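You operate a simulated robot arm through the tools that you are given. There is no shell and no other tool. Be economical: measure what you need, move in short steps, check, and stop when the job is done.

You are at the controls of a simulated two-armed robot. One attempt, no reset.

TASK
Wipe up the spill on the top of the right table with the blue rag and put it back.
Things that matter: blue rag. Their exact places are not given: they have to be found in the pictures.

It is judged by the outcome, as a careful person would: the job done as asked, and still so three seconds after it is handed in. It fails if anything else is knocked over, pushed out of place, dropped, spilled or broken.

THE ROBOT
Two 6-joint arms with two-finger parallel grippers on one trunk, on a base that drives. Base frame: it is fixed to the floor where the robot stands at the start and does not move with it; the origin is under the middle of the robot, x ahead of it, y to its left, z up; the surface under the hand at the start is at about z = 0.88. Units: m, rad, N and s.
The left shoulder is at the start at [0.08, 0.216, 1.61], the right one opposite. With the tool pointing down near the work surface each hand reaches from about 0.1 to 0.7 m from the robot's upright axis, wherever it stands, measured 20 degrees to its own side. Payload 3.43 kg a hand.
The TCP of each hand is the grasp point between the finger pads, 0.03 m short of the fingertips. In the tool frame z runs along the fingers and y along their closing line. Largest opening 0.094 m; finger width 0.028, thickness 0.01; the body of the gripper, 0.05 by 0.096 m, starts 0.055 m behind the TCP.
Orientation is that of the tool frame in the base frame, as a unit quaternion [x, y, z, w]. With the fingers straight down and closing along the base's y, the tool's x points along the base's -x, its y along +y and its z along -z.

THE INTERFACE
- The arms move only by the tool arm_command. It takes "left_steps", "right_steps" or both (then of equal length, played together; a hand with none holds still); each is a list of rows, each a list of 7 numbers: the shift along the tool's x, y, z in cm, then the turn, a rotation vector about the tool's x, y, z in rad, then the closure in counts, from 0 (fully open) to 255 (shut). In form: [[dx, dy, dz, rx, ry, rz, grip], ...]. A call has 1 to 20 rows; each row shifts and turns the commanded pose from where the row before left it, along the tool's axes as they then stand. Each row takes 0.2 s and may step no farther than 0.05 m and 0.15 rad from the row before; otherwise, or with a gripper value out of range, the whole call is refused. A pose out of reach is approached as far as the arm can. The call stops where the force on the tool passes 40 N (or 10 N more than at its start, if that is more) or the arm is blocked; 0.2 s more then pass. Each finger travels about 0.072 m/s and halts on what it meets, pressing with about 35 N; the grip force reading is that of the motor and also rises with nothing between the fingers. The clock runs only during rows and for 0.2 s after the last one: add rows that do not move to give the fingers time. It gives the time, the measured TCP pose, the force on the tool (base axes), the opening and the grip force at its end, in the units of the frame above (readings bear some noise), with the torque about the TCP (base axes, N m) and any sound that the robot's microphone picked up, and new pictures: "views" is both (left out), scene, wrist or none (wrist: the cameras of the hands that moved).
- Cameras (640 x 400 px; columns grow to the right, rows downward): "scene" is now at [0.1032, 0.0087, 1.7615]; the picture's right is [0.12, -0.99, 0.00], its down [-0.80, -0.10, -0.59] and it looks along [0.58, 0.07, -0.81] (base axes); focal length 282 px, centre (320, 200). "left" rides on the left gripper at [0.076, -0.014, -0.103] in its tool frame; the picture's right is [0.18, 0.98, 0.00], its down [-0.75, 0.14, -0.64] and it looks along [-0.63, 0.12, 0.77] (tool axes); focal length 243 px, centre (320, 200). "right" rides on the right gripper at [0.076, 0.014, -0.103] in its tool frame; the picture's right is [-0.18, 0.98, 0.00], its down [-0.75, -0.14, -0.64] and it looks along [-0.63, -0.12, 0.77] (tool axes); focal length 243 px, centre (320, 200).
- raise_lower(by): slides the trunk up (or, below 0, down) by that many m; the arms and the scene camera ride with it, the base frame stays. It gives what a move gives, with no picture.
- steer(legs): drives the robot by 1 to 6 legs, each [ahead, left, turn to the left] in m, m and rad, along the robot's own axes; the way and the turn of a leg run together, so that a leg with both is an arc; at most 1.5 m and 3.142 rad a leg. The arms and the cameras ride along, it lands a little off, and it stops where it bumps. It gives what a move gives, and a new picture of the scene camera.
- turn_head(pan, tilt): turns the head with the scene camera to pan (to the left, within 1.501 rad either way) and tilt (down, from -0.506 to 1.204), counted from straight ahead of the robot. It gives what a move gives, and a new picture of the scene camera.
- probe_pixels(camera, pixels): for up to 12 pixels [column, row] of the newest picture of that camera ("zoom" is the newest enlarged one), the place [x, y, z] in the base frame of the surface seen there, good to about 0.002 m. No time passes.
- enlarge(camera, box): a new picture of the part [left, top, right, bottom] of that camera's present view, enlarged. No time passes.
- finish_job(): hands the job in; it is judged then, once.

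Go step by step. Measure first, check grasps and placings, and put right what went wrong. The budget is 80 turns and 260 pictures, counting those below and the enlarged ones. Unless the task says otherwise, let go and move clear before handing in, and close with one line.

The tools are called after "Call:" as a command line: name --argument value ..., lists and objects as JSON in quotes. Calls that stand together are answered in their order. arm_command: Moves the arms, as the interface text tells. Its arguments: {"type":"object","properties":{"left_steps":{"type":"array","items":{"type":"array","items":{"type":"number"}}},"right_steps":{"type":"array","items":{"type":"array","items":{"type":"number"}}},"views":{"type":"string","enum":["both","scene","wrist","none"]}},"required":[]} The other tools are called the same way: raise_lower (by) slides the trunk up or down; steer (legs) drives the base; turn_head (pan, tilt) turns the head that bears the scene camera; probe_pixels (camera, pixels) gives the place of the surface under pixels of a picture; enlarge (camera, box) takes an enlarged picture of a part of a camera's view; finish_job () hands the job in.

At the start:

```text
clock: 0.0
left_tcp_pos: [0.5314, 0.2524, 1.0402]
left_ee_rot: [0.0, 1.0, 0.0, 0.001]
left_force: [0.4, 0.0, -0.2]
left_torque: [-0.02, 0.0, 0.01]
left_gripper_width: 0.0939
left_grasp_force: 0.0
right_tcp_pos: [0.45, -0.1048, 1.0403]
right_ee_rot: [-0.001, 1.0, 0.0, 0.0]
right_force: [-0.6, -0.8, 0.5]
right_torque: [0.01, 0.01, -0.03]
right_gripper_width: 0.094
right_grasp_force: 0.0
trunk travel left (down, up): [-0.84, 0.0]
robot x, y, heading: [-0.0006, 0.0019, -0.005]
head pan, tilt: [0.122, 0.942]
```

scene: 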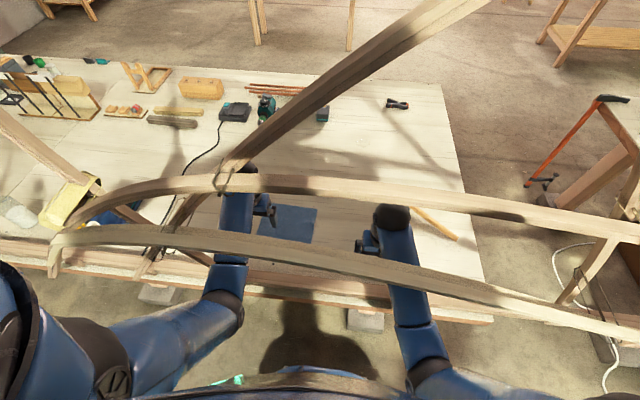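
right: 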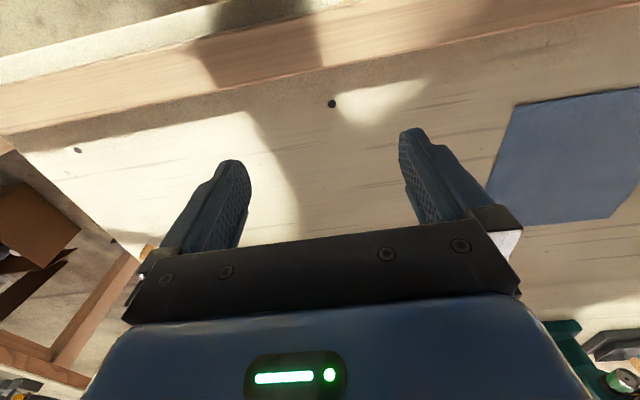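
left: 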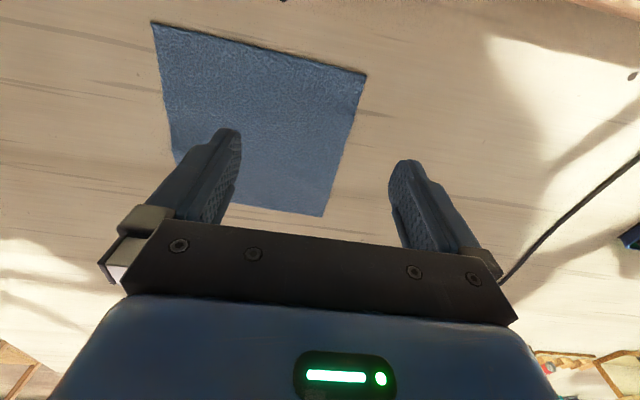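

The blue rag lies around scene pixel (290,222), between the hands, and wooden beams cross the view. I'll look to the right for the right table and the spill, and probe the rag and the beams first.

Call:
probe_pixels --camera "scene" --pixels '[[265, 208], [316, 210], [305, 240], [262, 235], [300, 183], [300, 245], [380, 50], [440, 220], [480, 290], [440, 90], [500, 215], [560, 285]]'

Call:
turn_head --pan -0.9 --tilt 0.7

```text
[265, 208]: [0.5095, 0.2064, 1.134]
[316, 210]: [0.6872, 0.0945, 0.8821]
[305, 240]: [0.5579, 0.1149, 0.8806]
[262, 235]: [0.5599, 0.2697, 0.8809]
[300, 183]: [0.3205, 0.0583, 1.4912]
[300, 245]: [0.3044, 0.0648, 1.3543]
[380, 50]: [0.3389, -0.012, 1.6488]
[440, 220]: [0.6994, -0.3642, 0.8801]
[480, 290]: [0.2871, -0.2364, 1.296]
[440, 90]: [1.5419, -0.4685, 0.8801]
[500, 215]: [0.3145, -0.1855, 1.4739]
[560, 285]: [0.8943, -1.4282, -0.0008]
```

```text
clock: 1.3
left_tcp_pos: [0.5313, 0.2532, 1.0397]
left_ee_rot: [0.0, 1.0, 0.0, -0.001]
left_force: [-0.5, 0.4, 0.1]
left_torque: [-0.02, 0.03, 0.01]
left_gripper_width: 0.0941
left_grasp_force: 0.0
right_tcp_pos: [0.4492, -0.1063, 1.0398]
right_ee_rot: [0.001, 1.0, 0.0, 0.001]
right_force: [-0.3, 0.2, -1.0]
right_torque: [0.01, -0.01, -0.01]
right_gripper_width: 0.094
right_grasp_force: 0.0
trunk travel left (down, up): [-0.84, 0.0]
robot x, y, heading: [0.0034, -0.0016, -0.004]
head pan, tilt: [-0.901, 0.7]
```

scene: 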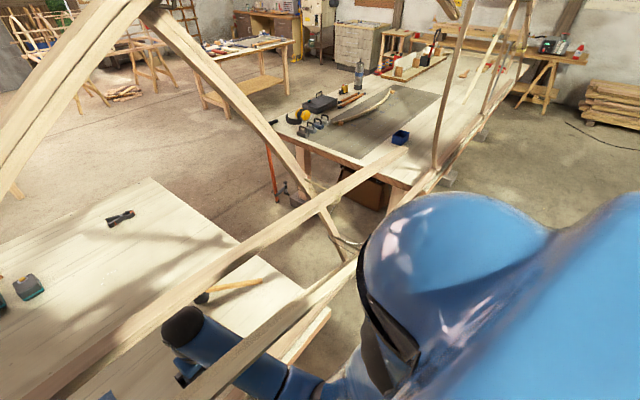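

The right table seems to be the one at (360,120). I'll enlarge it, and the other tables too, to look for the spill.

Call:
enlarge --camera "scene" --box '[250, 20, 570, 220]'

Call:
probe_pixels --camera "scene" --pixels '[[360, 160], [400, 138], [435, 90], [500, 65], [275, 123], [410, 190], [250, 50], [230, 90], [300, 240], [210, 75], [440, 130], [320, 215]]'

Call:
turn_head --pan -1.5 --tilt 0.6

Call:
turn_head --pan 0.3 --tilt 0.5

```text
2.00 times, centred on (410, 120) of scene
```

zoom: 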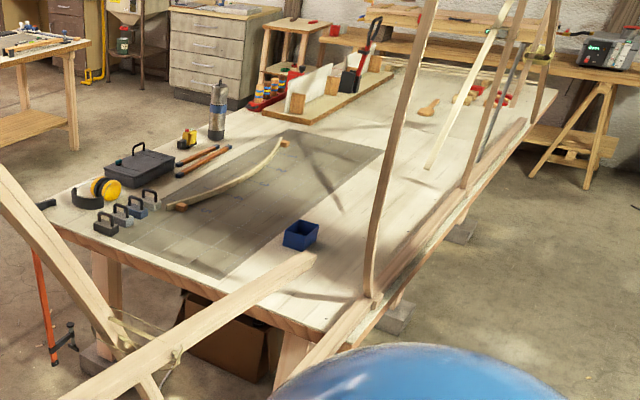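

```text
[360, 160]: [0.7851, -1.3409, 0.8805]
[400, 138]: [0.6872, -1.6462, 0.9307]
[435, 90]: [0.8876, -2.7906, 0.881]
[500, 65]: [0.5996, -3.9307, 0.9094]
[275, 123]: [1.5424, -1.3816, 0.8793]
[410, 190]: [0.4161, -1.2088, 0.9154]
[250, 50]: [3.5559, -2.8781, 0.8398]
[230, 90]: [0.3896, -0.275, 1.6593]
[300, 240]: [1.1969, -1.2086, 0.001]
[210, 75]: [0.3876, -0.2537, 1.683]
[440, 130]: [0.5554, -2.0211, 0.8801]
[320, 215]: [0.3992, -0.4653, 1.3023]
```

```text
clock: 2.3
left_tcp_pos: [0.5313, 0.2527, 1.0393]
left_ee_rot: [0.0, 1.0, 0.0, -0.001]
left_force: [-0.3, 0.2, -0.6]
left_torque: [0.0, -0.01, -0.03]
left_gripper_width: 0.0941
left_grasp_force: 0.1
right_tcp_pos: [0.4488, -0.1048, 1.0402]
right_ee_rot: [0.0, 1.0, 0.0, 0.0]
right_force: [0.1, 0.0, 0.0]
right_torque: [0.02, 0.02, -0.04]
right_gripper_width: 0.0942
right_grasp_force: 0.1
trunk travel left (down, up): [-0.84, 0.0]
robot x, y, heading: [0.0044, -0.003, -0.001]
head pan, tilt: [-1.499, 0.6]
```

scene: 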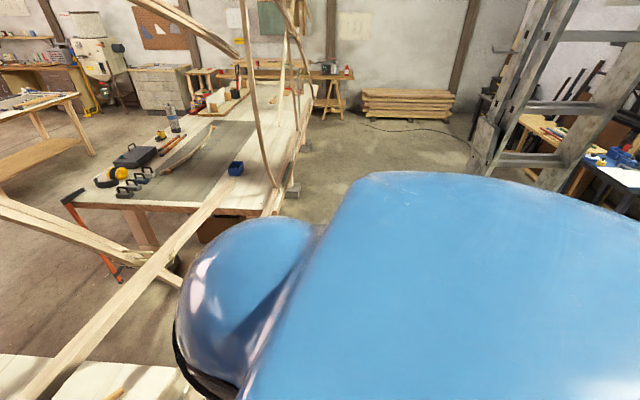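

```text
clock: 4.1
left_tcp_pos: [0.5309, 0.2531, 1.0398]
left_ee_rot: [0.0, 1.0, 0.0, 0.0]
left_force: [-0.4, 0.3, -0.2]
left_torque: [-0.03, -0.01, -0.01]
left_gripper_width: 0.094
left_grasp_force: 0.1
right_tcp_pos: [0.4483, -0.1052, 1.0403]
right_ee_rot: [0.0, 1.0, 0.0, 0.0]
right_force: [0.6, -0.3, 0.0]
right_torque: [-0.01, 0.01, -0.03]
right_gripper_width: 0.094
right_grasp_force: 0.0
trunk travel left (down, up): [-0.84, 0.0]
robot x, y, heading: [-0.0007, -0.0007, 0.003]
head pan, tilt: [0.3, 0.499]
```

scene: 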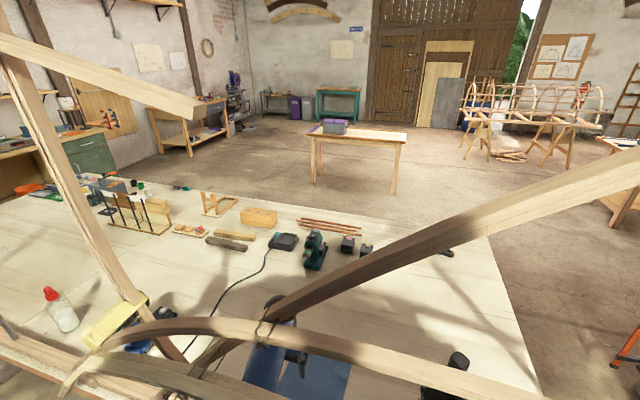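

No liquid is clear yet; the right table begins at about y=-1.2. I need to understand the wooden frame around me before driving, so I'll look around.

Call:
turn_head --pan 1.4 --tilt 0.4

Call:
turn_head --pan -0.4 --tilt 0.0

Call:
turn_head --pan -1.2 --tilt 0.5

```text
clock: 5.4
left_tcp_pos: [0.5307, 0.2528, 1.04]
left_ee_rot: [0.0, 1.0, 0.0, 0.0]
left_force: [0.6, -1.2, 0.0]
left_torque: [0.01, -0.05, -0.03]
left_gripper_width: 0.0942
left_grasp_force: 0.0
right_tcp_pos: [0.449, -0.1057, 1.0392]
right_ee_rot: [-0.001, 1.0, -0.001, 0.001]
right_force: [0.8, -0.3, 0.6]
right_torque: [0.0, 0.0, -0.04]
right_gripper_width: 0.0938
right_grasp_force: 0.0
trunk travel left (down, up): [-0.84, 0.0]
robot x, y, heading: [-0.0003, 0.0023, -0.006]
head pan, tilt: [1.4, 0.4]
```

scene: 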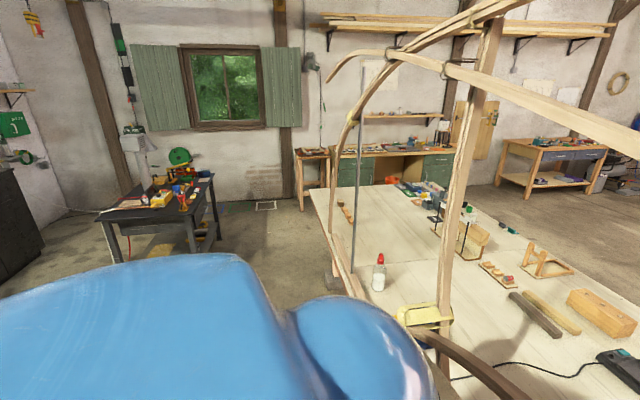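

```text
clock: 7.2
left_tcp_pos: [0.532, 0.2523, 1.0396]
left_ee_rot: [0.0, 1.0, 0.001, 0.0]
left_force: [0.4, 0.3, 0.0]
left_torque: [-0.02, -0.02, 0.03]
left_gripper_width: 0.094
left_grasp_force: 0.0
right_tcp_pos: [0.4486, -0.1053, 1.0403]
right_ee_rot: [0.0, 1.0, 0.001, 0.0]
right_force: [-0.1, 0.1, 0.4]
right_torque: [-0.04, -0.02, 0.01]
right_gripper_width: 0.0939
right_grasp_force: 0.0
trunk travel left (down, up): [-0.84, 0.0]
robot x, y, heading: [0.0043, 0.0009, 0.0]
head pan, tilt: [-0.4, 0.0]
```

scene: 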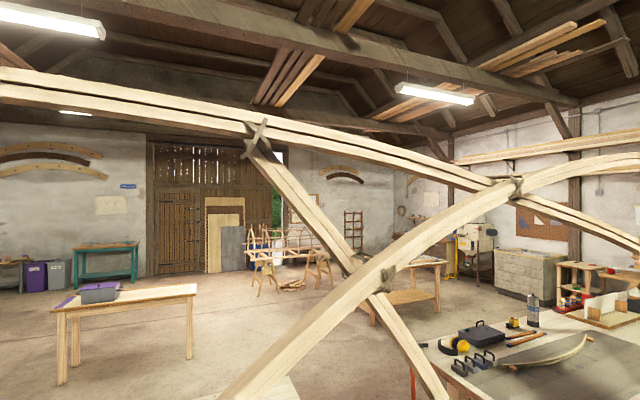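

```text
clock: 8.3
left_tcp_pos: [0.5307, 0.2531, 1.0395]
left_ee_rot: [0.0, 1.0, 0.0, 0.0]
left_force: [-0.4, -0.4, -0.1]
left_torque: [0.02, -0.01, -0.04]
left_gripper_width: 0.094
left_grasp_force: 0.1
right_tcp_pos: [0.4502, -0.1043, 1.0404]
right_ee_rot: [0.0, 1.0, 0.0, -0.001]
right_force: [-0.8, -0.8, -0.2]
right_torque: [-0.01, -0.01, -0.03]
right_gripper_width: 0.0941
right_grasp_force: 0.1
trunk travel left (down, up): [-0.84, 0.0]
robot x, y, heading: [-0.0006, 0.0049, -0.004]
head pan, tilt: [-1.201, 0.499]
```

scene: 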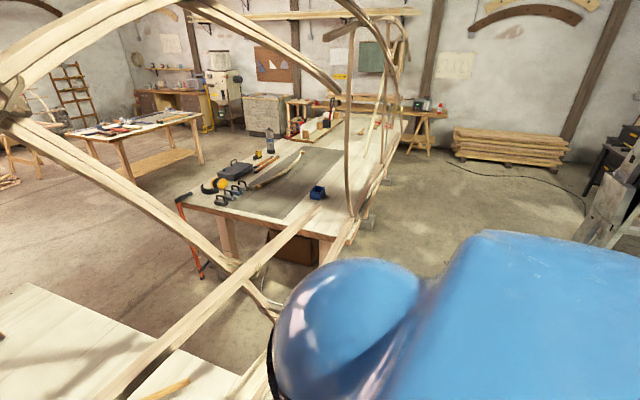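

The boat-like frame runs along the table fronts. I'll probe its members and zoom in on the right table.

Call:
probe_pixels --camera "scene" --pixels '[[349, 205], [348, 150], [347, 100], [375, 180], [390, 60], [310, 207], [240, 270], [340, 60], [150, 210], [325, 245], [370, 215], [345, 225]]'

Call:
enlarge --camera "scene" --box '[180, 120, 420, 270]'

```text
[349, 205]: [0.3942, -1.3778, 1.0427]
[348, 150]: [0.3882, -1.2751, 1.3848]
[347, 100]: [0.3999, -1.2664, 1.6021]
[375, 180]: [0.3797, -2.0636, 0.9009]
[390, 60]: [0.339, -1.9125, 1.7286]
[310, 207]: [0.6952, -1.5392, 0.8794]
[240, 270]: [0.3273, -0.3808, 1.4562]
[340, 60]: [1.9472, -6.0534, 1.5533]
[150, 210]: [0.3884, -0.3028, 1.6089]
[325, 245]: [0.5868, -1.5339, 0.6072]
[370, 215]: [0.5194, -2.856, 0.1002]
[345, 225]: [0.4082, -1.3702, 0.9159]
```

```text
2.67 times, centred on (300, 195) of scene
```

zoom: 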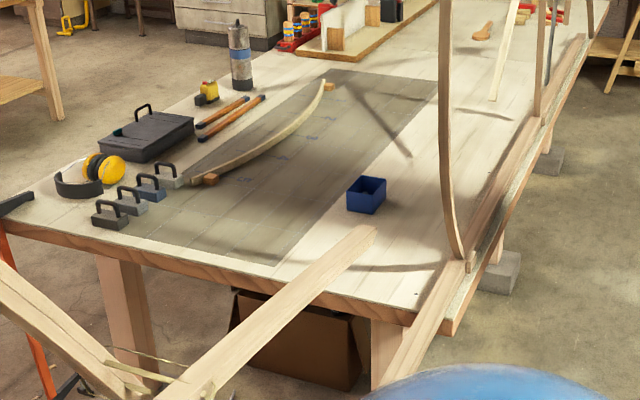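

The frame stands at x≈0.33–0.40, above my forearms. Now I'll measure the rag through the left wrist camera.

Call:
enlarge --camera "left" --box '[130, 0, 390, 230]'

Call:
probe_pixels --camera "left" --pixels '[[153, 25], [157, 30], [365, 76], [358, 82], [322, 214], [318, 208], [260, 120], [180, 160], [385, 100], [350, 200], [260, 60], [280, 220]]'

Call:
turn_head --pan 0.3 --tilt 1.1

```text
1.74 times, centred on (260, 115) of left
```

zoom: 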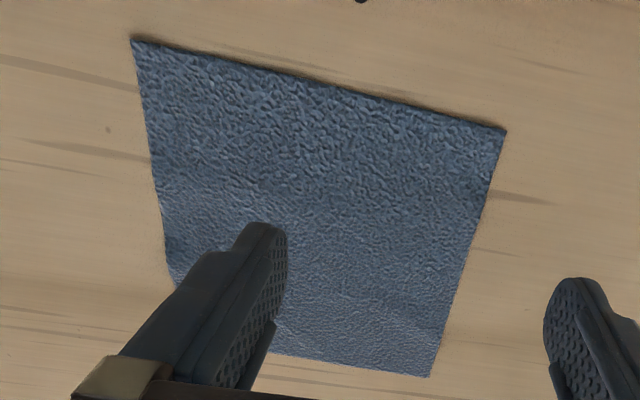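

```text
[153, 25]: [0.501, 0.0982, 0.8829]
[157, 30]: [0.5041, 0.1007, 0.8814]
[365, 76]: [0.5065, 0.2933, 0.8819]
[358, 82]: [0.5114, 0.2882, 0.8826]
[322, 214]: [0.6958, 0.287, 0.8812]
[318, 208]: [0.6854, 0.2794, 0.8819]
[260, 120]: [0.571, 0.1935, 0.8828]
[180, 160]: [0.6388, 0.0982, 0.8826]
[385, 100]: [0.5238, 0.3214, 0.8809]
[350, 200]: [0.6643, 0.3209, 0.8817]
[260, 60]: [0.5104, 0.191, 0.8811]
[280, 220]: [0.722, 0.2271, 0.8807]
```

```text
clock: 9.9
left_tcp_pos: [0.531, 0.2536, 1.0391]
left_ee_rot: [0.0, 1.0, 0.0, 0.0]
left_force: [0.3, -0.2, -0.5]
left_torque: [-0.01, 0.0, 0.03]
left_gripper_width: 0.0938
left_grasp_force: 0.0
right_tcp_pos: [0.4493, -0.1047, 1.0396]
right_ee_rot: [-0.001, 1.0, 0.0, 0.0]
right_force: [0.8, -0.3, 0.1]
right_torque: [-0.01, -0.03, -0.02]
right_gripper_width: 0.0942
right_grasp_force: 0.1
trunk travel left (down, up): [-0.84, 0.0]
robot x, y, heading: [0.0, 0.0016, -0.0]
head pan, tilt: [0.3, 1.1]
```

scene: 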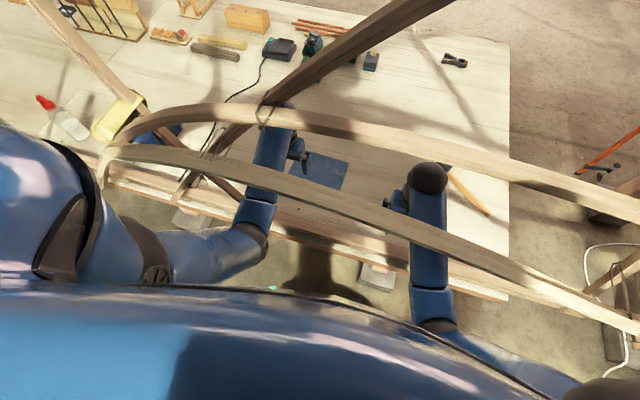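

The rag is flat, about 0.2×0.19 m, centred near (0.60, 0.193), with its top at z≈0.8825. I'll bring the left hand over the centre with the fingers half open and come down to just above it.

Call:
arm_command --left_steps '[[-3.5, -3.0, 0, 0, 0, 0, 100], [-3.4, -3.1, 0, 0, 0, 0, 100], [0, 0, 4, 0, 0, 0, 100], [0, 0, 4, 0, 0, 0, 100], [0, 0, 3, 0, 0, 0, 100]]'

```text
clock: 11.1
left_tcp_pos: [0.6003, 0.1935, 0.9297]
left_ee_rot: [0.0, 1.0, 0.0, 0.0]
left_force: [0.1, -0.4, 0.0]
left_torque: [0.01, 0.0, 0.02]
left_gripper_width: 0.0572
left_grasp_force: 0.0
right_tcp_pos: [0.4495, -0.1043, 1.0395]
right_ee_rot: [0.0, 1.0, 0.0, -0.001]
right_force: [0.3, 0.2, 0.8]
right_torque: [-0.02, 0.04, -0.01]
right_gripper_width: 0.094
right_grasp_force: 0.1
trunk travel left (down, up): [-0.84, 0.0]
robot x, y, heading: [0.0014, 0.0011, 0.003]
head pan, tilt: [0.3, 1.1]
```

scene: 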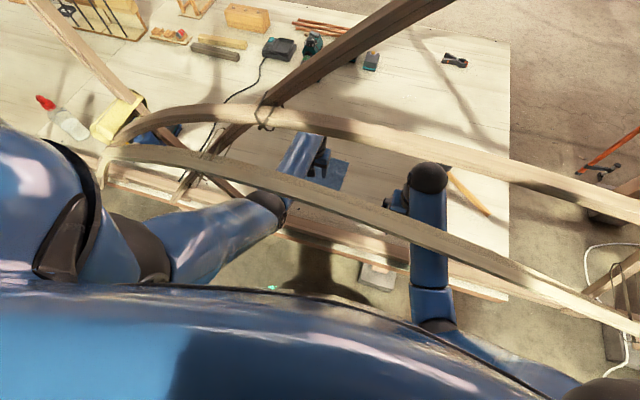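
left: 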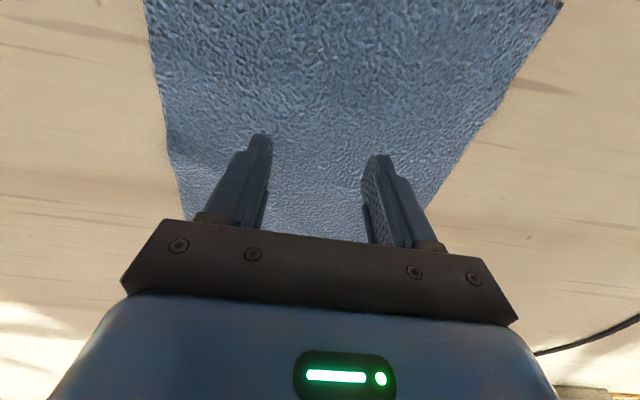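

The hand is centred over the rag. Next I'll lower until the tips touch, close, and lift a little.

Call:
arm_command --left_steps '[[0, 0, 1.0, 0, 0, 0, 100], [0, 0, 0.6, 0, 0, 0, 100], [0, 0, 0.2, 0, 0, 0, 100], [0, 0, 0, 0, 0, 0, 255], [0, 0, 0, 0, 0, 0, 255], [0, 0, 0, 0, 0, 0, 255], [0, 0, 0, 0, 0, 0, 255]]' --views "wrist"

```text
clock: 12.7
left_tcp_pos: [0.5987, 0.1919, 0.9116]
left_ee_rot: [0.0, 1.0, -0.001, -0.001]
left_force: [-0.4, 0.0, 0.3]
left_torque: [0.0, -0.02, -0.01]
left_gripper_width: 0.0
left_grasp_force: 33.2
right_tcp_pos: [0.4496, -0.1054, 1.0398]
right_ee_rot: [-0.001, 1.0, 0.0, 0.001]
right_force: [0.2, -0.2, -0.1]
right_torque: [0.0, -0.03, 0.0]
right_gripper_width: 0.0942
right_grasp_force: 0.1
trunk travel left (down, up): [-0.84, 0.0]
robot x, y, heading: [-0.003, 0.0003, -0.002]
head pan, tilt: [0.3, 1.1]
```

left: 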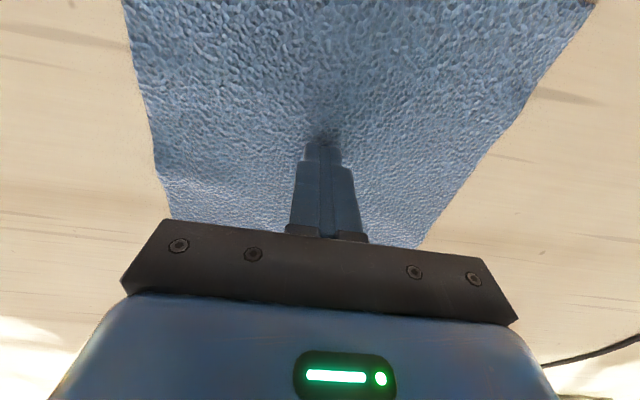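

The fingers shut on nothing, so I was too high. I'll open, press down until there is a light contact force, and close again.

Call:
arm_command --left_steps '[[0, 0, 0, 0, 0, 0, 100], [0, 0, 0, 0, 0, 0, 100], [0, 0, 0, 0, 0, 0, 100], [0, 0, 0.2, 0, 0, 0, 100], [0, 0, 0.2, 0, 0, 0, 100], [0, 0, 0, 0, 0, 0, 100]]' --views "none"

Call:
arm_command --left_steps '[[0, 0, 0, 0, 0, 0, 255], [0, 0, 0, 0, 0, 0, 255], [0, 0, 0, 0, 0, 0, 255], [0, 0, 0, 0, 0, 0, 255], [0, 0, 0, 0, 0, 0, 255]]' --views "wrist"

```text
clock: 14.1
left_tcp_pos: [0.6001, 0.1926, 0.9109]
left_ee_rot: [0.0, 1.0, 0.0, 0.004]
left_force: [0.0, 3.4, 22.6]
left_torque: [-0.14, 0.16, -0.03]
left_gripper_width: 0.0568
left_grasp_force: 0.0
right_tcp_pos: [0.4469, -0.1051, 1.0404]
right_ee_rot: [0.0, 1.0, 0.0, 0.0]
right_force: [0.3, 0.1, 0.3]
right_torque: [-0.01, -0.03, -0.01]
right_gripper_width: 0.0938
right_grasp_force: 0.2
trunk travel left (down, up): [-0.84, 0.0]
robot x, y, heading: [-0.001, 0.0021, 0.002]
head pan, tilt: [0.3, 1.1]
```

```text
clock: 15.3
left_tcp_pos: [0.5995, 0.1923, 0.9106]
left_ee_rot: [0.0, 1.0, 0.0, 0.003]
left_force: [2.7, -1.8, 30.7]
left_torque: [-0.15, 0.18, 0.04]
left_gripper_width: 0.0066
left_grasp_force: 34.9
right_tcp_pos: [0.4457, -0.1061, 1.041]
right_ee_rot: [0.0, 1.0, 0.002, 0.002]
right_force: [0.0, 0.3, 0.0]
right_torque: [0.03, -0.02, 0.0]
right_gripper_width: 0.0941
right_grasp_force: 0.2
trunk travel left (down, up): [-0.84, 0.0]
robot x, y, heading: [-0.0001, -0.0001, 0.001]
head pan, tilt: [0.3, 1.1]
```

left: 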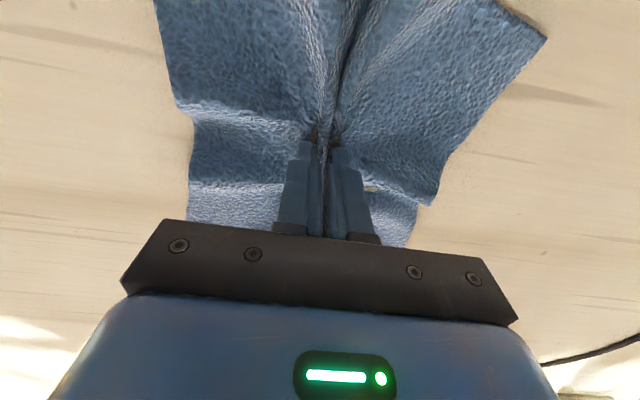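

The cloth is gripped (width 0.0066). I'll lift it and check the heights of the wrists and the beams before backing out.

Call:
arm_command --left_steps '[[0, 0, -4, 0, 0, 0, 255], [0, 0, -4, 0, 0, 0, 255], [0, 0, -4, 0, 0, 0, 255], [0, 0, -3, 0, 0, 0, 255]]' --views "both"

Call:
probe_pixels --camera "scene" --pixels '[[427, 172], [427, 210], [430, 250], [430, 300], [430, 232], [430, 150], [300, 140], [270, 205], [200, 165], [300, 190], [200, 110], [150, 150]]'

```text
clock: 16.3
left_tcp_pos: [0.6024, 0.1926, 1.0579]
left_ee_rot: [0.0, 1.0, 0.0, -0.001]
left_force: [-0.9, 0.6, 0.4]
left_torque: [0.01, 0.03, 0.0]
left_gripper_width: 0.0023
left_grasp_force: 34.6
right_tcp_pos: [0.4495, -0.1044, 1.0394]
right_ee_rot: [0.0, 1.0, 0.0, -0.001]
right_force: [-0.2, 0.3, 1.1]
right_torque: [0.0, -0.01, 0.0]
right_gripper_width: 0.0939
right_grasp_force: 0.1
trunk travel left (down, up): [-0.84, 0.0]
robot x, y, heading: [0.0029, 0.0005, -0.001]
head pan, tilt: [0.3, 1.1]
```

scene: 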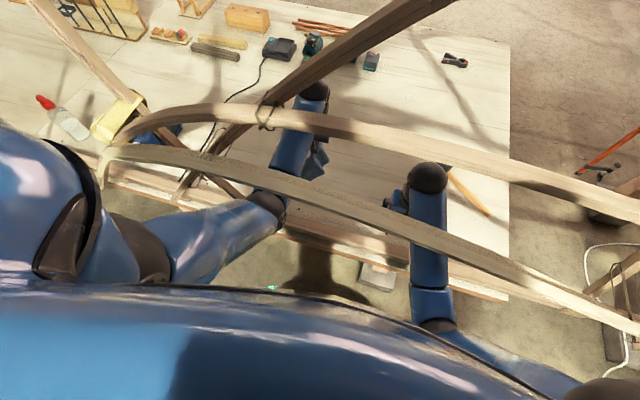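
left: 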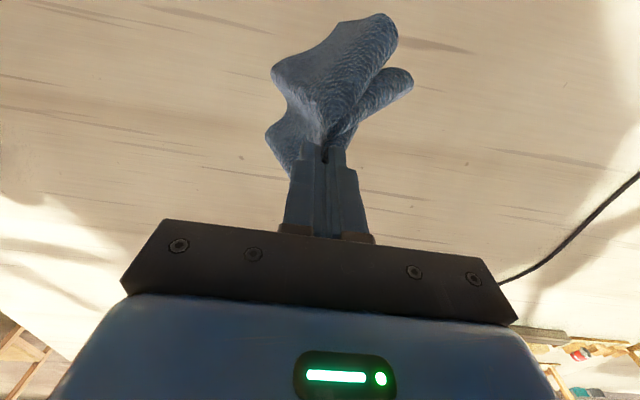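

```text
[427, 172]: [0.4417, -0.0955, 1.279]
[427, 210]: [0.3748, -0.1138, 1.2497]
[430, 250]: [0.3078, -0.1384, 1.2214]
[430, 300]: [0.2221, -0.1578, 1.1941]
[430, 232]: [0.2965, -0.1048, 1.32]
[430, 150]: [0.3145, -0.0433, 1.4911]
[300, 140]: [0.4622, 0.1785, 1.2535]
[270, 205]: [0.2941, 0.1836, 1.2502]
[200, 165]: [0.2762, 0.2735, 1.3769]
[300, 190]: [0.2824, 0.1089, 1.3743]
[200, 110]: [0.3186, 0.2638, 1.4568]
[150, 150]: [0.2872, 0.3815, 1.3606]
```

The rag is in the hand. The right wrist top (1.279) is close to the lower beam (~1.30), so I'll drop the right hand and draw the left one back. First I'll probe the dark brace near the left hand.

Call:
probe_pixels --camera "scene" --pixels '[[215, 172], [232, 190], [195, 178], [180, 200], [110, 180], [250, 110], [350, 50], [300, 232], [480, 290], [385, 250]]'

Call:
arm_command --left_steps '[[4, 0, 0, 0, 0, 0, 255], [4, 0, 0.5, 0, 0, 0, 255], [4, 0, 1, 0, 0, 0, 255], [3, 0, 1, 0, 0, 0, 255]]' --right_steps '[[0, 0, 1.5, 0, 0, 0, 128], [0, 0, 1.5, 0, 0, 0, 255], [0, 0, 1.5, 0, 0, 0, 255], [0, 0, 0, 0, 0, 0, 255]]' --views "scene"

```text
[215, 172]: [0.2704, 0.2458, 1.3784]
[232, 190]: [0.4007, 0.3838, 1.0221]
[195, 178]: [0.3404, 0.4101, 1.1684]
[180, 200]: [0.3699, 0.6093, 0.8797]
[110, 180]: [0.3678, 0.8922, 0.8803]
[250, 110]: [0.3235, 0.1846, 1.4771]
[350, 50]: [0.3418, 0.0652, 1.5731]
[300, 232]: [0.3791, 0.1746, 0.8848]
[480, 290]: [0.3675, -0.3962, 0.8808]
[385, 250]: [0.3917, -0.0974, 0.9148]
```

```text
clock: 17.3
left_tcp_pos: [0.4471, 0.1915, 1.0349]
left_ee_rot: [-0.001, 1.0, 0.0, 0.002]
left_force: [-0.1, -0.8, 0.4]
left_torque: [-0.02, 0.0, 0.01]
left_gripper_width: 0.0024
left_grasp_force: 35.4
right_tcp_pos: [0.4472, -0.1041, 0.9955]
right_ee_rot: [0.0, 1.0, 0.0, 0.001]
right_force: [-1.0, -0.2, 0.0]
right_torque: [-0.04, 0.0, -0.01]
right_gripper_width: 0.0
right_grasp_force: 33.0
trunk travel left (down, up): [-0.84, 0.0]
robot x, y, heading: [0.0011, -0.0026, 0.006]
head pan, tilt: [0.3, 1.1]
```

scene: 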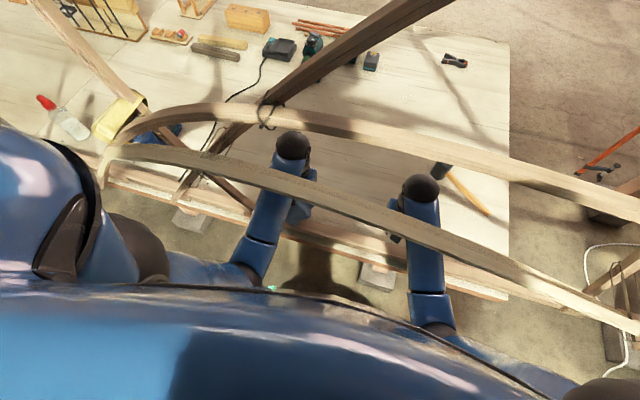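

The brace is at y≈0.38, so the left hand (y 0.19) has room. I'll back straight out 0.4 m and then check toward the right.

Call:
steer --legs '[[-0.4, 0, 0]]'

Call:
turn_head --pan -1.3 --tilt 0.6

```text
clock: 19.8
left_tcp_pos: [0.0502, 0.1911, 1.0332]
left_ee_rot: [0.002, 1.0, 0.0, -0.001]
left_force: [-0.3, -0.1, -0.1]
left_torque: [0.0, -0.01, -0.02]
left_gripper_width: 0.0023
left_grasp_force: 35.0
right_tcp_pos: [0.0503, -0.1056, 0.9933]
right_ee_rot: [0.002, 1.0, 0.0, -0.001]
right_force: [0.6, 1.3, 0.0]
right_torque: [0.02, 0.0, 0.01]
right_gripper_width: 0.0
right_grasp_force: 33.1
trunk travel left (down, up): [-0.84, 0.0]
robot x, y, heading: [-0.4032, 0.0019, -0.005]
head pan, tilt: [0.3, 1.1]
```

scene: 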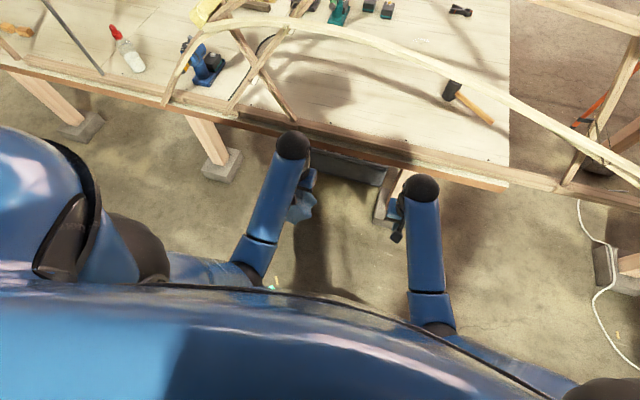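

```text
clock: 21.5
left_tcp_pos: [0.0488, 0.1911, 1.0326]
left_ee_rot: [0.002, 1.0, 0.001, 0.0]
left_force: [-0.3, -0.5, -0.7]
left_torque: [0.02, -0.01, 0.01]
left_gripper_width: 0.0024
left_grasp_force: 35.3
right_tcp_pos: [0.0469, -0.1059, 0.9951]
right_ee_rot: [0.003, 1.0, 0.0, 0.0]
right_force: [-1.3, -0.5, -0.1]
right_torque: [0.0, 0.0, -0.02]
right_gripper_width: 0.0004
right_grasp_force: 33.4
trunk travel left (down, up): [-0.84, 0.0]
robot x, y, heading: [-0.4021, -0.0021, -0.005]
head pan, tilt: [-1.3, 0.6]
```

scene: 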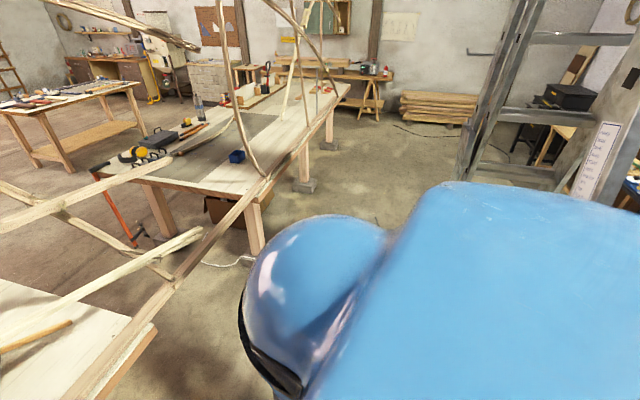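

The way is clear on the table side. I'll probe the ladder and then drive right along the table front.

Call:
probe_pixels --camera "scene" --pixels '[[467, 165], [500, 170], [530, 175], [490, 110], [305, 185], [150, 245], [420, 160]]'

Call:
enlarge --camera "scene" --box '[90, 50, 370, 225]'

```text
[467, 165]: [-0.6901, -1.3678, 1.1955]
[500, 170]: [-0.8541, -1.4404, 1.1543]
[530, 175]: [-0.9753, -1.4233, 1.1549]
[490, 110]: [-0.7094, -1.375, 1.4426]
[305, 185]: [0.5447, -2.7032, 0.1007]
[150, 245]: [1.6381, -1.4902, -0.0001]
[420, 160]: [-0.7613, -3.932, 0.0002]
```

```text
2.29 times, centred on (230, 138) of scene
```

zoom: 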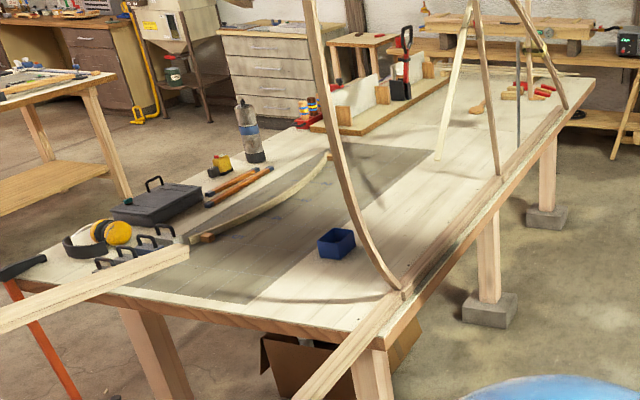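

A ladder stands at x≲-0.65, y≈-1.4, so my lane is between it and the table (x≈0.37). I'll tuck the hands in, go to x≈-0.18, then drive right 1.1 m and look.

Call:
arm_command --left_steps '[[4, 0, 0, 0, 0, 0, 255], [4, 0, 0, 0, 0, 0, 255], [4, 0, 0, 0, 0, 0, 255]]' --right_steps '[[4, 0, 0, 0, 0, 0, 255], [4, 0, 0, 0, 0, 0, 255], [4, 0, 0, 0, 0, 0, 255]]' --views "none"

Call:
turn_head --pan -0.5 --tilt 0.8

Call:
steer --legs '[[0.22, 0, 0], [0, -1.1, 0]]'

```text
clock: 22.3
left_tcp_pos: [-0.0729, 0.1888, 1.0348]
left_ee_rot: [0.001, 1.0, 0.0, 0.001]
left_force: [-0.5, -0.1, -0.8]
left_torque: [0.01, -0.03, 0.02]
left_gripper_width: 0.0022
left_grasp_force: 35.2
right_tcp_pos: [-0.0744, -0.1065, 0.9954]
right_ee_rot: [0.002, 1.0, 0.0, 0.001]
right_force: [-0.9, -0.5, -0.4]
right_torque: [-0.01, -0.02, -0.05]
right_gripper_width: 0.0
right_grasp_force: 33.0
trunk travel left (down, up): [-0.84, 0.0]
robot x, y, heading: [-0.3971, 0.0041, -0.002]
head pan, tilt: [-1.3, 0.6]
```

```text
clock: 23.4
left_tcp_pos: [-0.0702, 0.1886, 1.034]
left_ee_rot: [0.001, 1.0, 0.0, 0.0]
left_force: [-0.5, 0.1, -0.6]
left_torque: [0.02, -0.03, -0.03]
left_gripper_width: 0.0022
left_grasp_force: 35.1
right_tcp_pos: [-0.0715, -0.1054, 0.9958]
right_ee_rot: [0.002, 1.0, 0.0, 0.0]
right_force: [0.4, 0.8, 0.4]
right_torque: [0.0, 0.03, 0.0]
right_gripper_width: 0.0
right_grasp_force: 32.5
trunk travel left (down, up): [-0.84, 0.0]
robot x, y, heading: [-0.4, -0.0001, -0.002]
head pan, tilt: [-0.499, 0.799]
```

scene: 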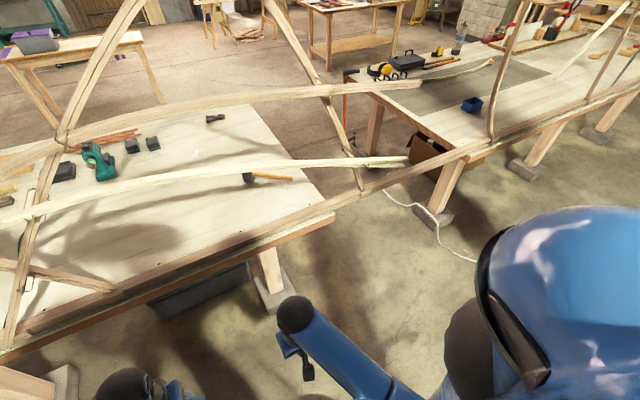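

```text
clock: 30.3
left_tcp_pos: [0.1386, -0.9032, 1.0342]
left_ee_rot: [0.011, 1.0, -0.001, 0.0]
left_force: [-0.2, 0.3, 0.5]
left_torque: [0.02, 0.01, 0.03]
left_gripper_width: 0.0023
left_grasp_force: 34.6
right_tcp_pos: [0.132, -1.199, 0.9947]
right_ee_rot: [0.012, 1.0, -0.001, 0.0]
right_force: [0.0, -0.1, -0.4]
right_torque: [0.01, -0.01, -0.02]
right_gripper_width: 0.0
right_grasp_force: 33.0
trunk travel left (down, up): [-0.84, 0.0]
robot x, y, heading: [-0.1969, -1.0828, -0.022]
head pan, tilt: [-0.499, 0.799]
```

scene: 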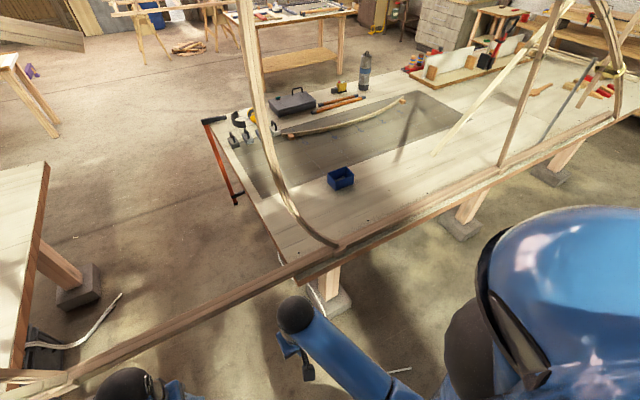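

The right table is now in view. I'll enlarge it to look for the spill.

Call:
enlarge --camera "scene" --box '[220, 70, 440, 220]'

Call:
enlarge --camera "scene" --box '[400, 40, 640, 190]'

```text
2.67 times, centred on (330, 145) of scene
```

zoom: 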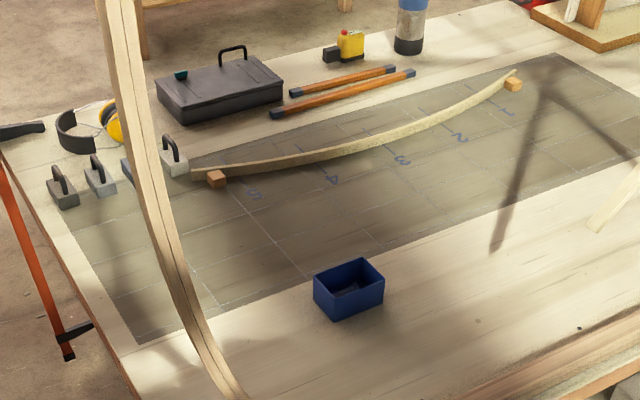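

```text
2.67 times, centred on (520, 115) of scene
```

zoom: 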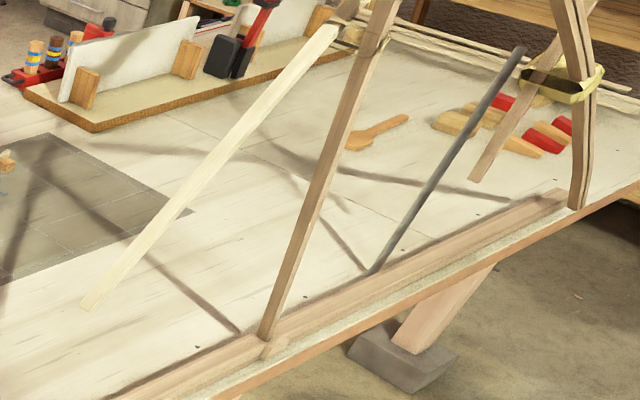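

No liquid is visible yet from this angle. I'll correct the heading slightly, move farther right and look straight down at the near part of the table.

Call:
steer --legs '[[0.0, -0.6, 0.02]]'

Call:
turn_head --pan 0.0 --tilt 0.7

```text
clock: 33.7
left_tcp_pos: [0.1267, -1.4968, 1.0324]
left_ee_rot: [0.003, 1.0, -0.001, -0.001]
left_force: [0.6, 0.1, -0.3]
left_torque: [0.0, -0.04, -0.04]
left_gripper_width: 0.0022
left_grasp_force: 35.0
right_tcp_pos: [0.1272, -1.7926, 0.9962]
right_ee_rot: [0.002, 1.0, -0.001, 0.001]
right_force: [-0.1, 0.3, -0.3]
right_torque: [0.02, 0.03, 0.0]
right_gripper_width: 0.0001
right_grasp_force: 33.2
trunk travel left (down, up): [-0.84, 0.0]
robot x, y, heading: [-0.2034, -1.6883, 0.001]
head pan, tilt: [-0.499, 0.799]
```

scene: 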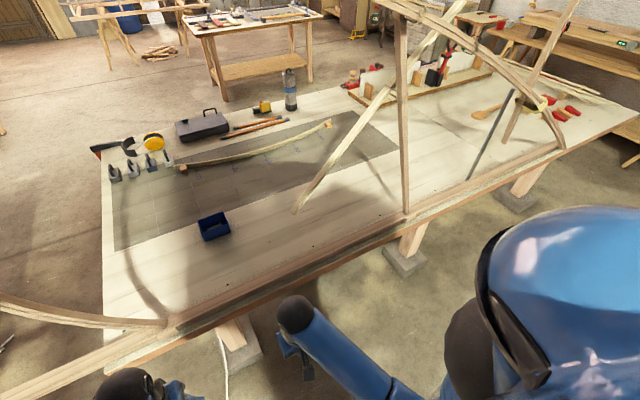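

```text
clock: 34.6
left_tcp_pos: [0.1268, -1.4983, 1.0329]
left_ee_rot: [0.002, 1.0, 0.0, 0.0]
left_force: [-0.3, -0.8, -0.4]
left_torque: [0.01, -0.03, -0.02]
left_gripper_width: 0.0022
left_grasp_force: 35.3
right_tcp_pos: [0.1259, -1.7956, 0.9945]
right_ee_rot: [0.001, 1.0, -0.001, 0.0]
right_force: [-0.1, 0.3, 0.5]
right_torque: [0.01, -0.02, 0.01]
right_gripper_width: 0.0002
right_grasp_force: 33.2
trunk travel left (down, up): [-0.84, 0.0]
robot x, y, heading: [-0.201, -1.6842, -0.004]
head pan, tilt: [0.0, 0.7]
```

scene: 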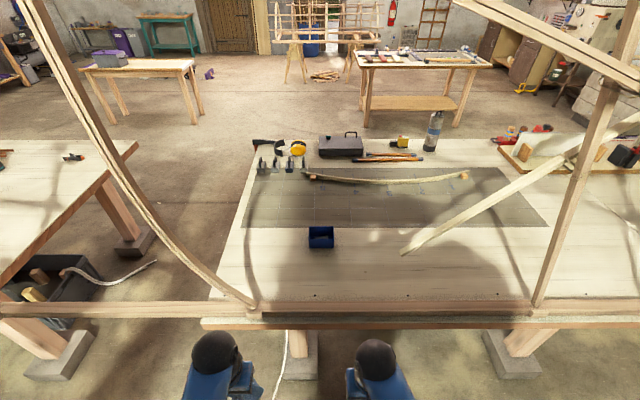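

The area below the blue box, around (350,260), looks as if it could be wet; I'll zoom in.

Call:
enlarge --camera "scene" --box '[230, 220, 410, 320]'

Call:
enlarge --camera "scene" --box '[380, 130, 640, 320]'

Call:
turn_head --pan -0.9 --tilt 0.6

```text
3.56 times, centred on (320, 270) of scene
```

zoom: 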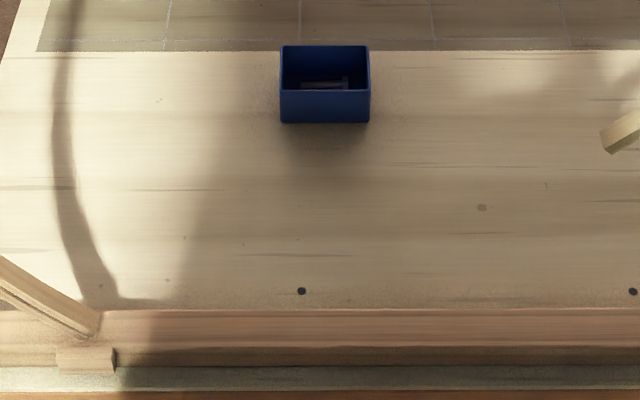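

```text
2.11 times, centred on (510, 225) of scene
```

zoom: 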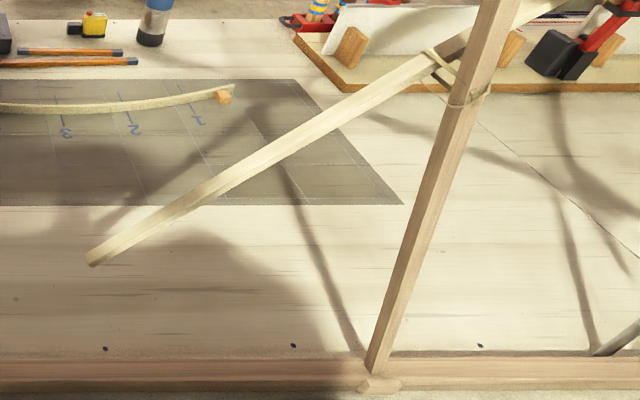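

```text
clock: 35.8
left_tcp_pos: [0.1275, -1.4983, 1.0322]
left_ee_rot: [0.002, 1.0, 0.0, 0.0]
left_force: [-0.6, 0.2, 0.4]
left_torque: [0.02, -0.02, 0.02]
left_gripper_width: 0.0024
left_grasp_force: 35.1
right_tcp_pos: [0.1263, -1.7947, 0.9958]
right_ee_rot: [0.002, 1.0, 0.0, 0.0]
right_force: [0.6, 0.3, -0.3]
right_torque: [-0.05, 0.03, 0.04]
right_gripper_width: 0.0
right_grasp_force: 33.6
trunk travel left (down, up): [-0.84, 0.0]
robot x, y, heading: [-0.2017, -1.6871, -0.003]
head pan, tilt: [-0.901, 0.6]
```

scene: 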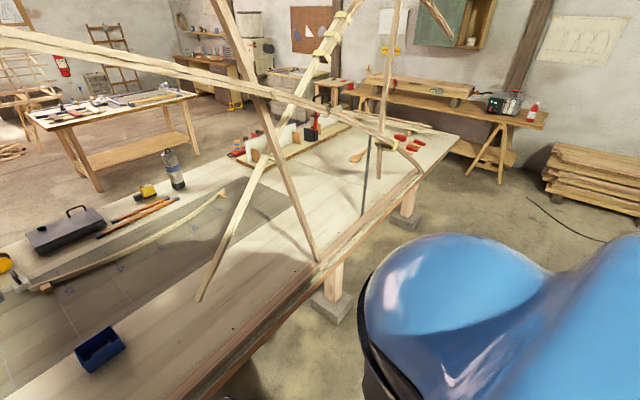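

No spill shows on the near part of this table. I'll check the far end of this table and the other tables closely.

Call:
enlarge --camera "scene" --box '[220, 100, 480, 260]'

Call:
enlarge --camera "scene" --box '[0, 60, 220, 200]'

Call:
turn_head --pan 0.2 --tilt 0.4

Call:
enlarge --camera "scene" --box '[60, 40, 340, 200]'

Call:
enlarge --camera "scene" --box '[380, 80, 580, 200]'

```text
2.46 times, centred on (350, 180) of scene
```

zoom: 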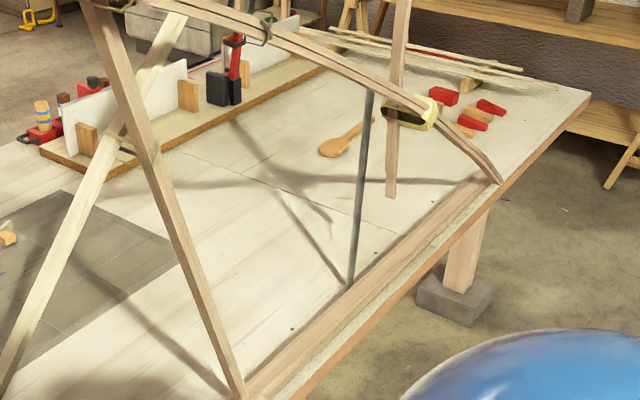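

```text
2.86 times, centred on (110, 130) of scene
```

zoom: 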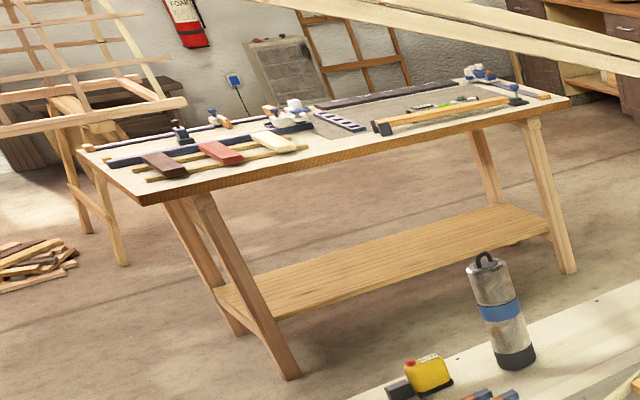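

```text
clock: 37.2
left_tcp_pos: [0.1283, -1.4988, 1.0338]
left_ee_rot: [0.001, 1.0, 0.0, 0.0]
left_force: [-0.1, -0.6, -0.2]
left_torque: [0.0, 0.0, 0.03]
left_gripper_width: 0.0023
left_grasp_force: 34.7
right_tcp_pos: [0.1268, -1.7945, 0.9953]
right_ee_rot: [0.002, 1.0, 0.0, 0.0]
right_force: [1.0, -0.3, -0.4]
right_torque: [0.0, -0.03, 0.0]
right_gripper_width: 0.0
right_grasp_force: 33.2
trunk travel left (down, up): [-0.84, 0.0]
robot x, y, heading: [-0.2029, -1.6872, -0.005]
head pan, tilt: [0.201, 0.4]
```

scene: 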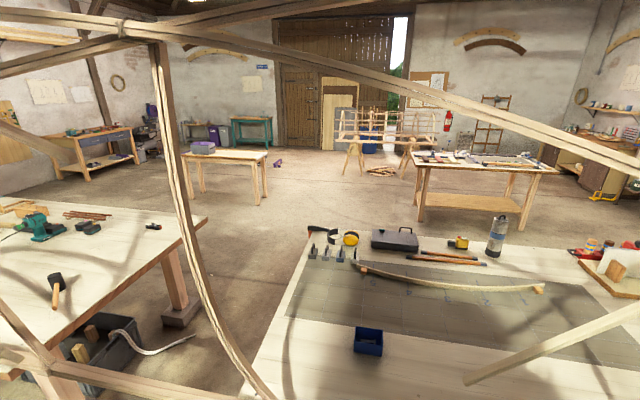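

```text
2.29 times, centred on (200, 120) of scene
```

zoom: 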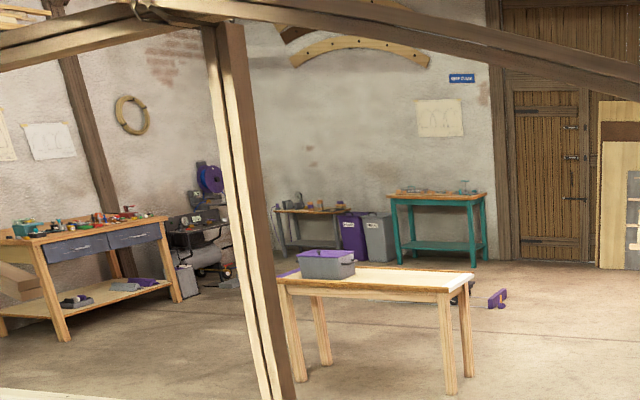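

```text
3.20 times, centred on (480, 140) of scene
```

zoom: 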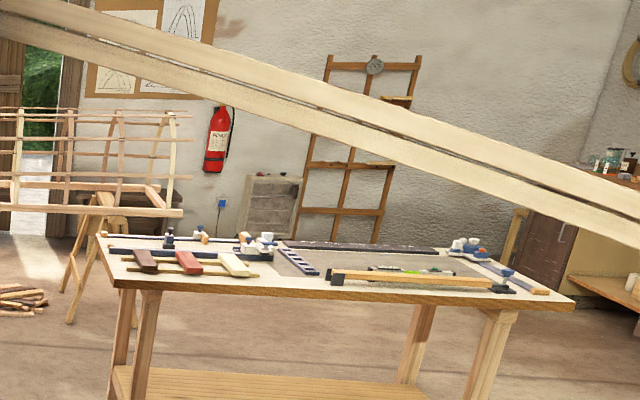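

Still no clear spill. I'll zoom on the small table's white patch and the pattern on the near table again, and take a wrist picture.

Call:
enlarge --camera "scene" --box '[170, 130, 290, 205]'

Call:
enlarge --camera "scene" --box '[270, 220, 430, 320]'

Call:
enlarge --camera "right" --box '[0, 0, 640, 400]'

Call:
enlarge --camera "left" --box '[0, 0, 640, 400]'

```text
5.33 times, centred on (230, 168) of scene
```

zoom: 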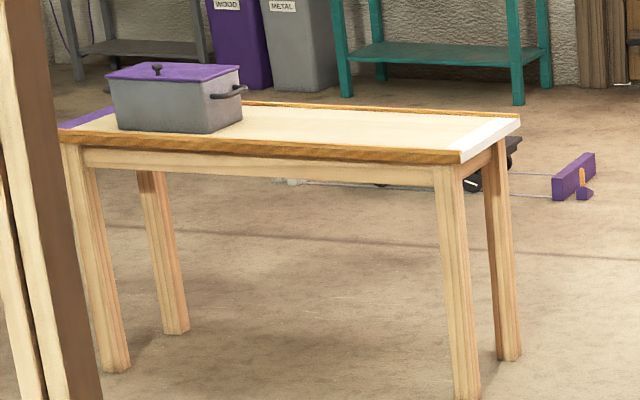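

```text
4.00 times, centred on (350, 270) of scene
```

zoom: 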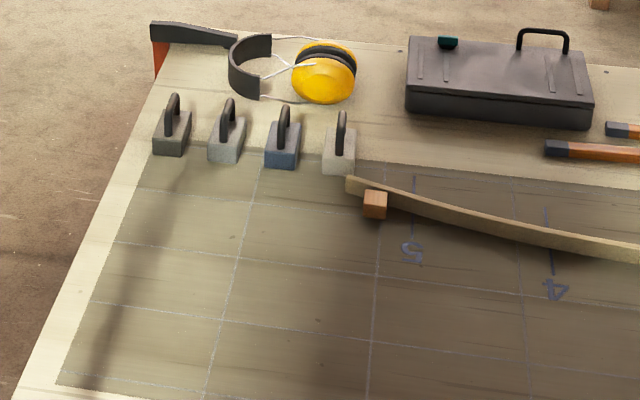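

```text
1.00 times, centred on (320, 200) of right (not enlarged: the box is as wide or as high as the picture)
```

zoom: 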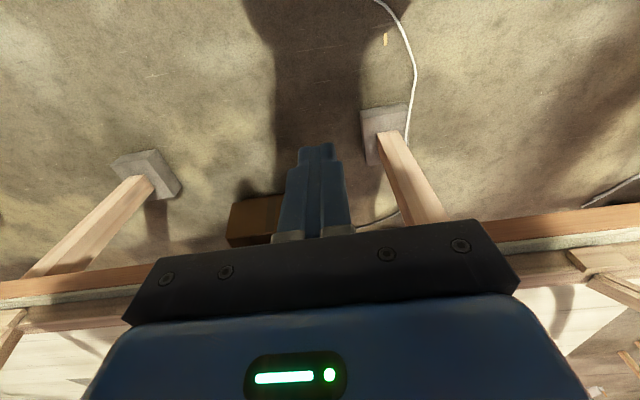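

```text
1.00 times, centred on (320, 200) of left (not enlarged: the box is as wide or as high as the picture)
```

zoom: 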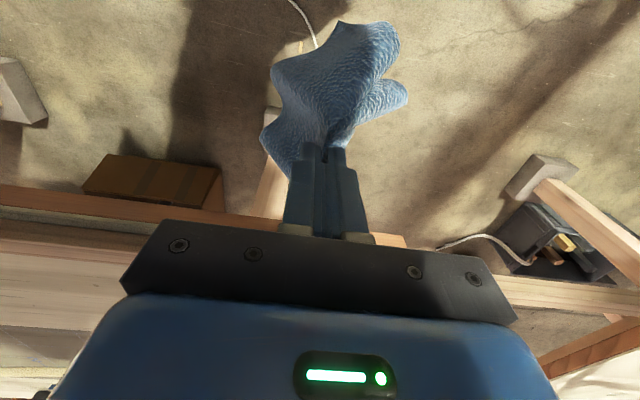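

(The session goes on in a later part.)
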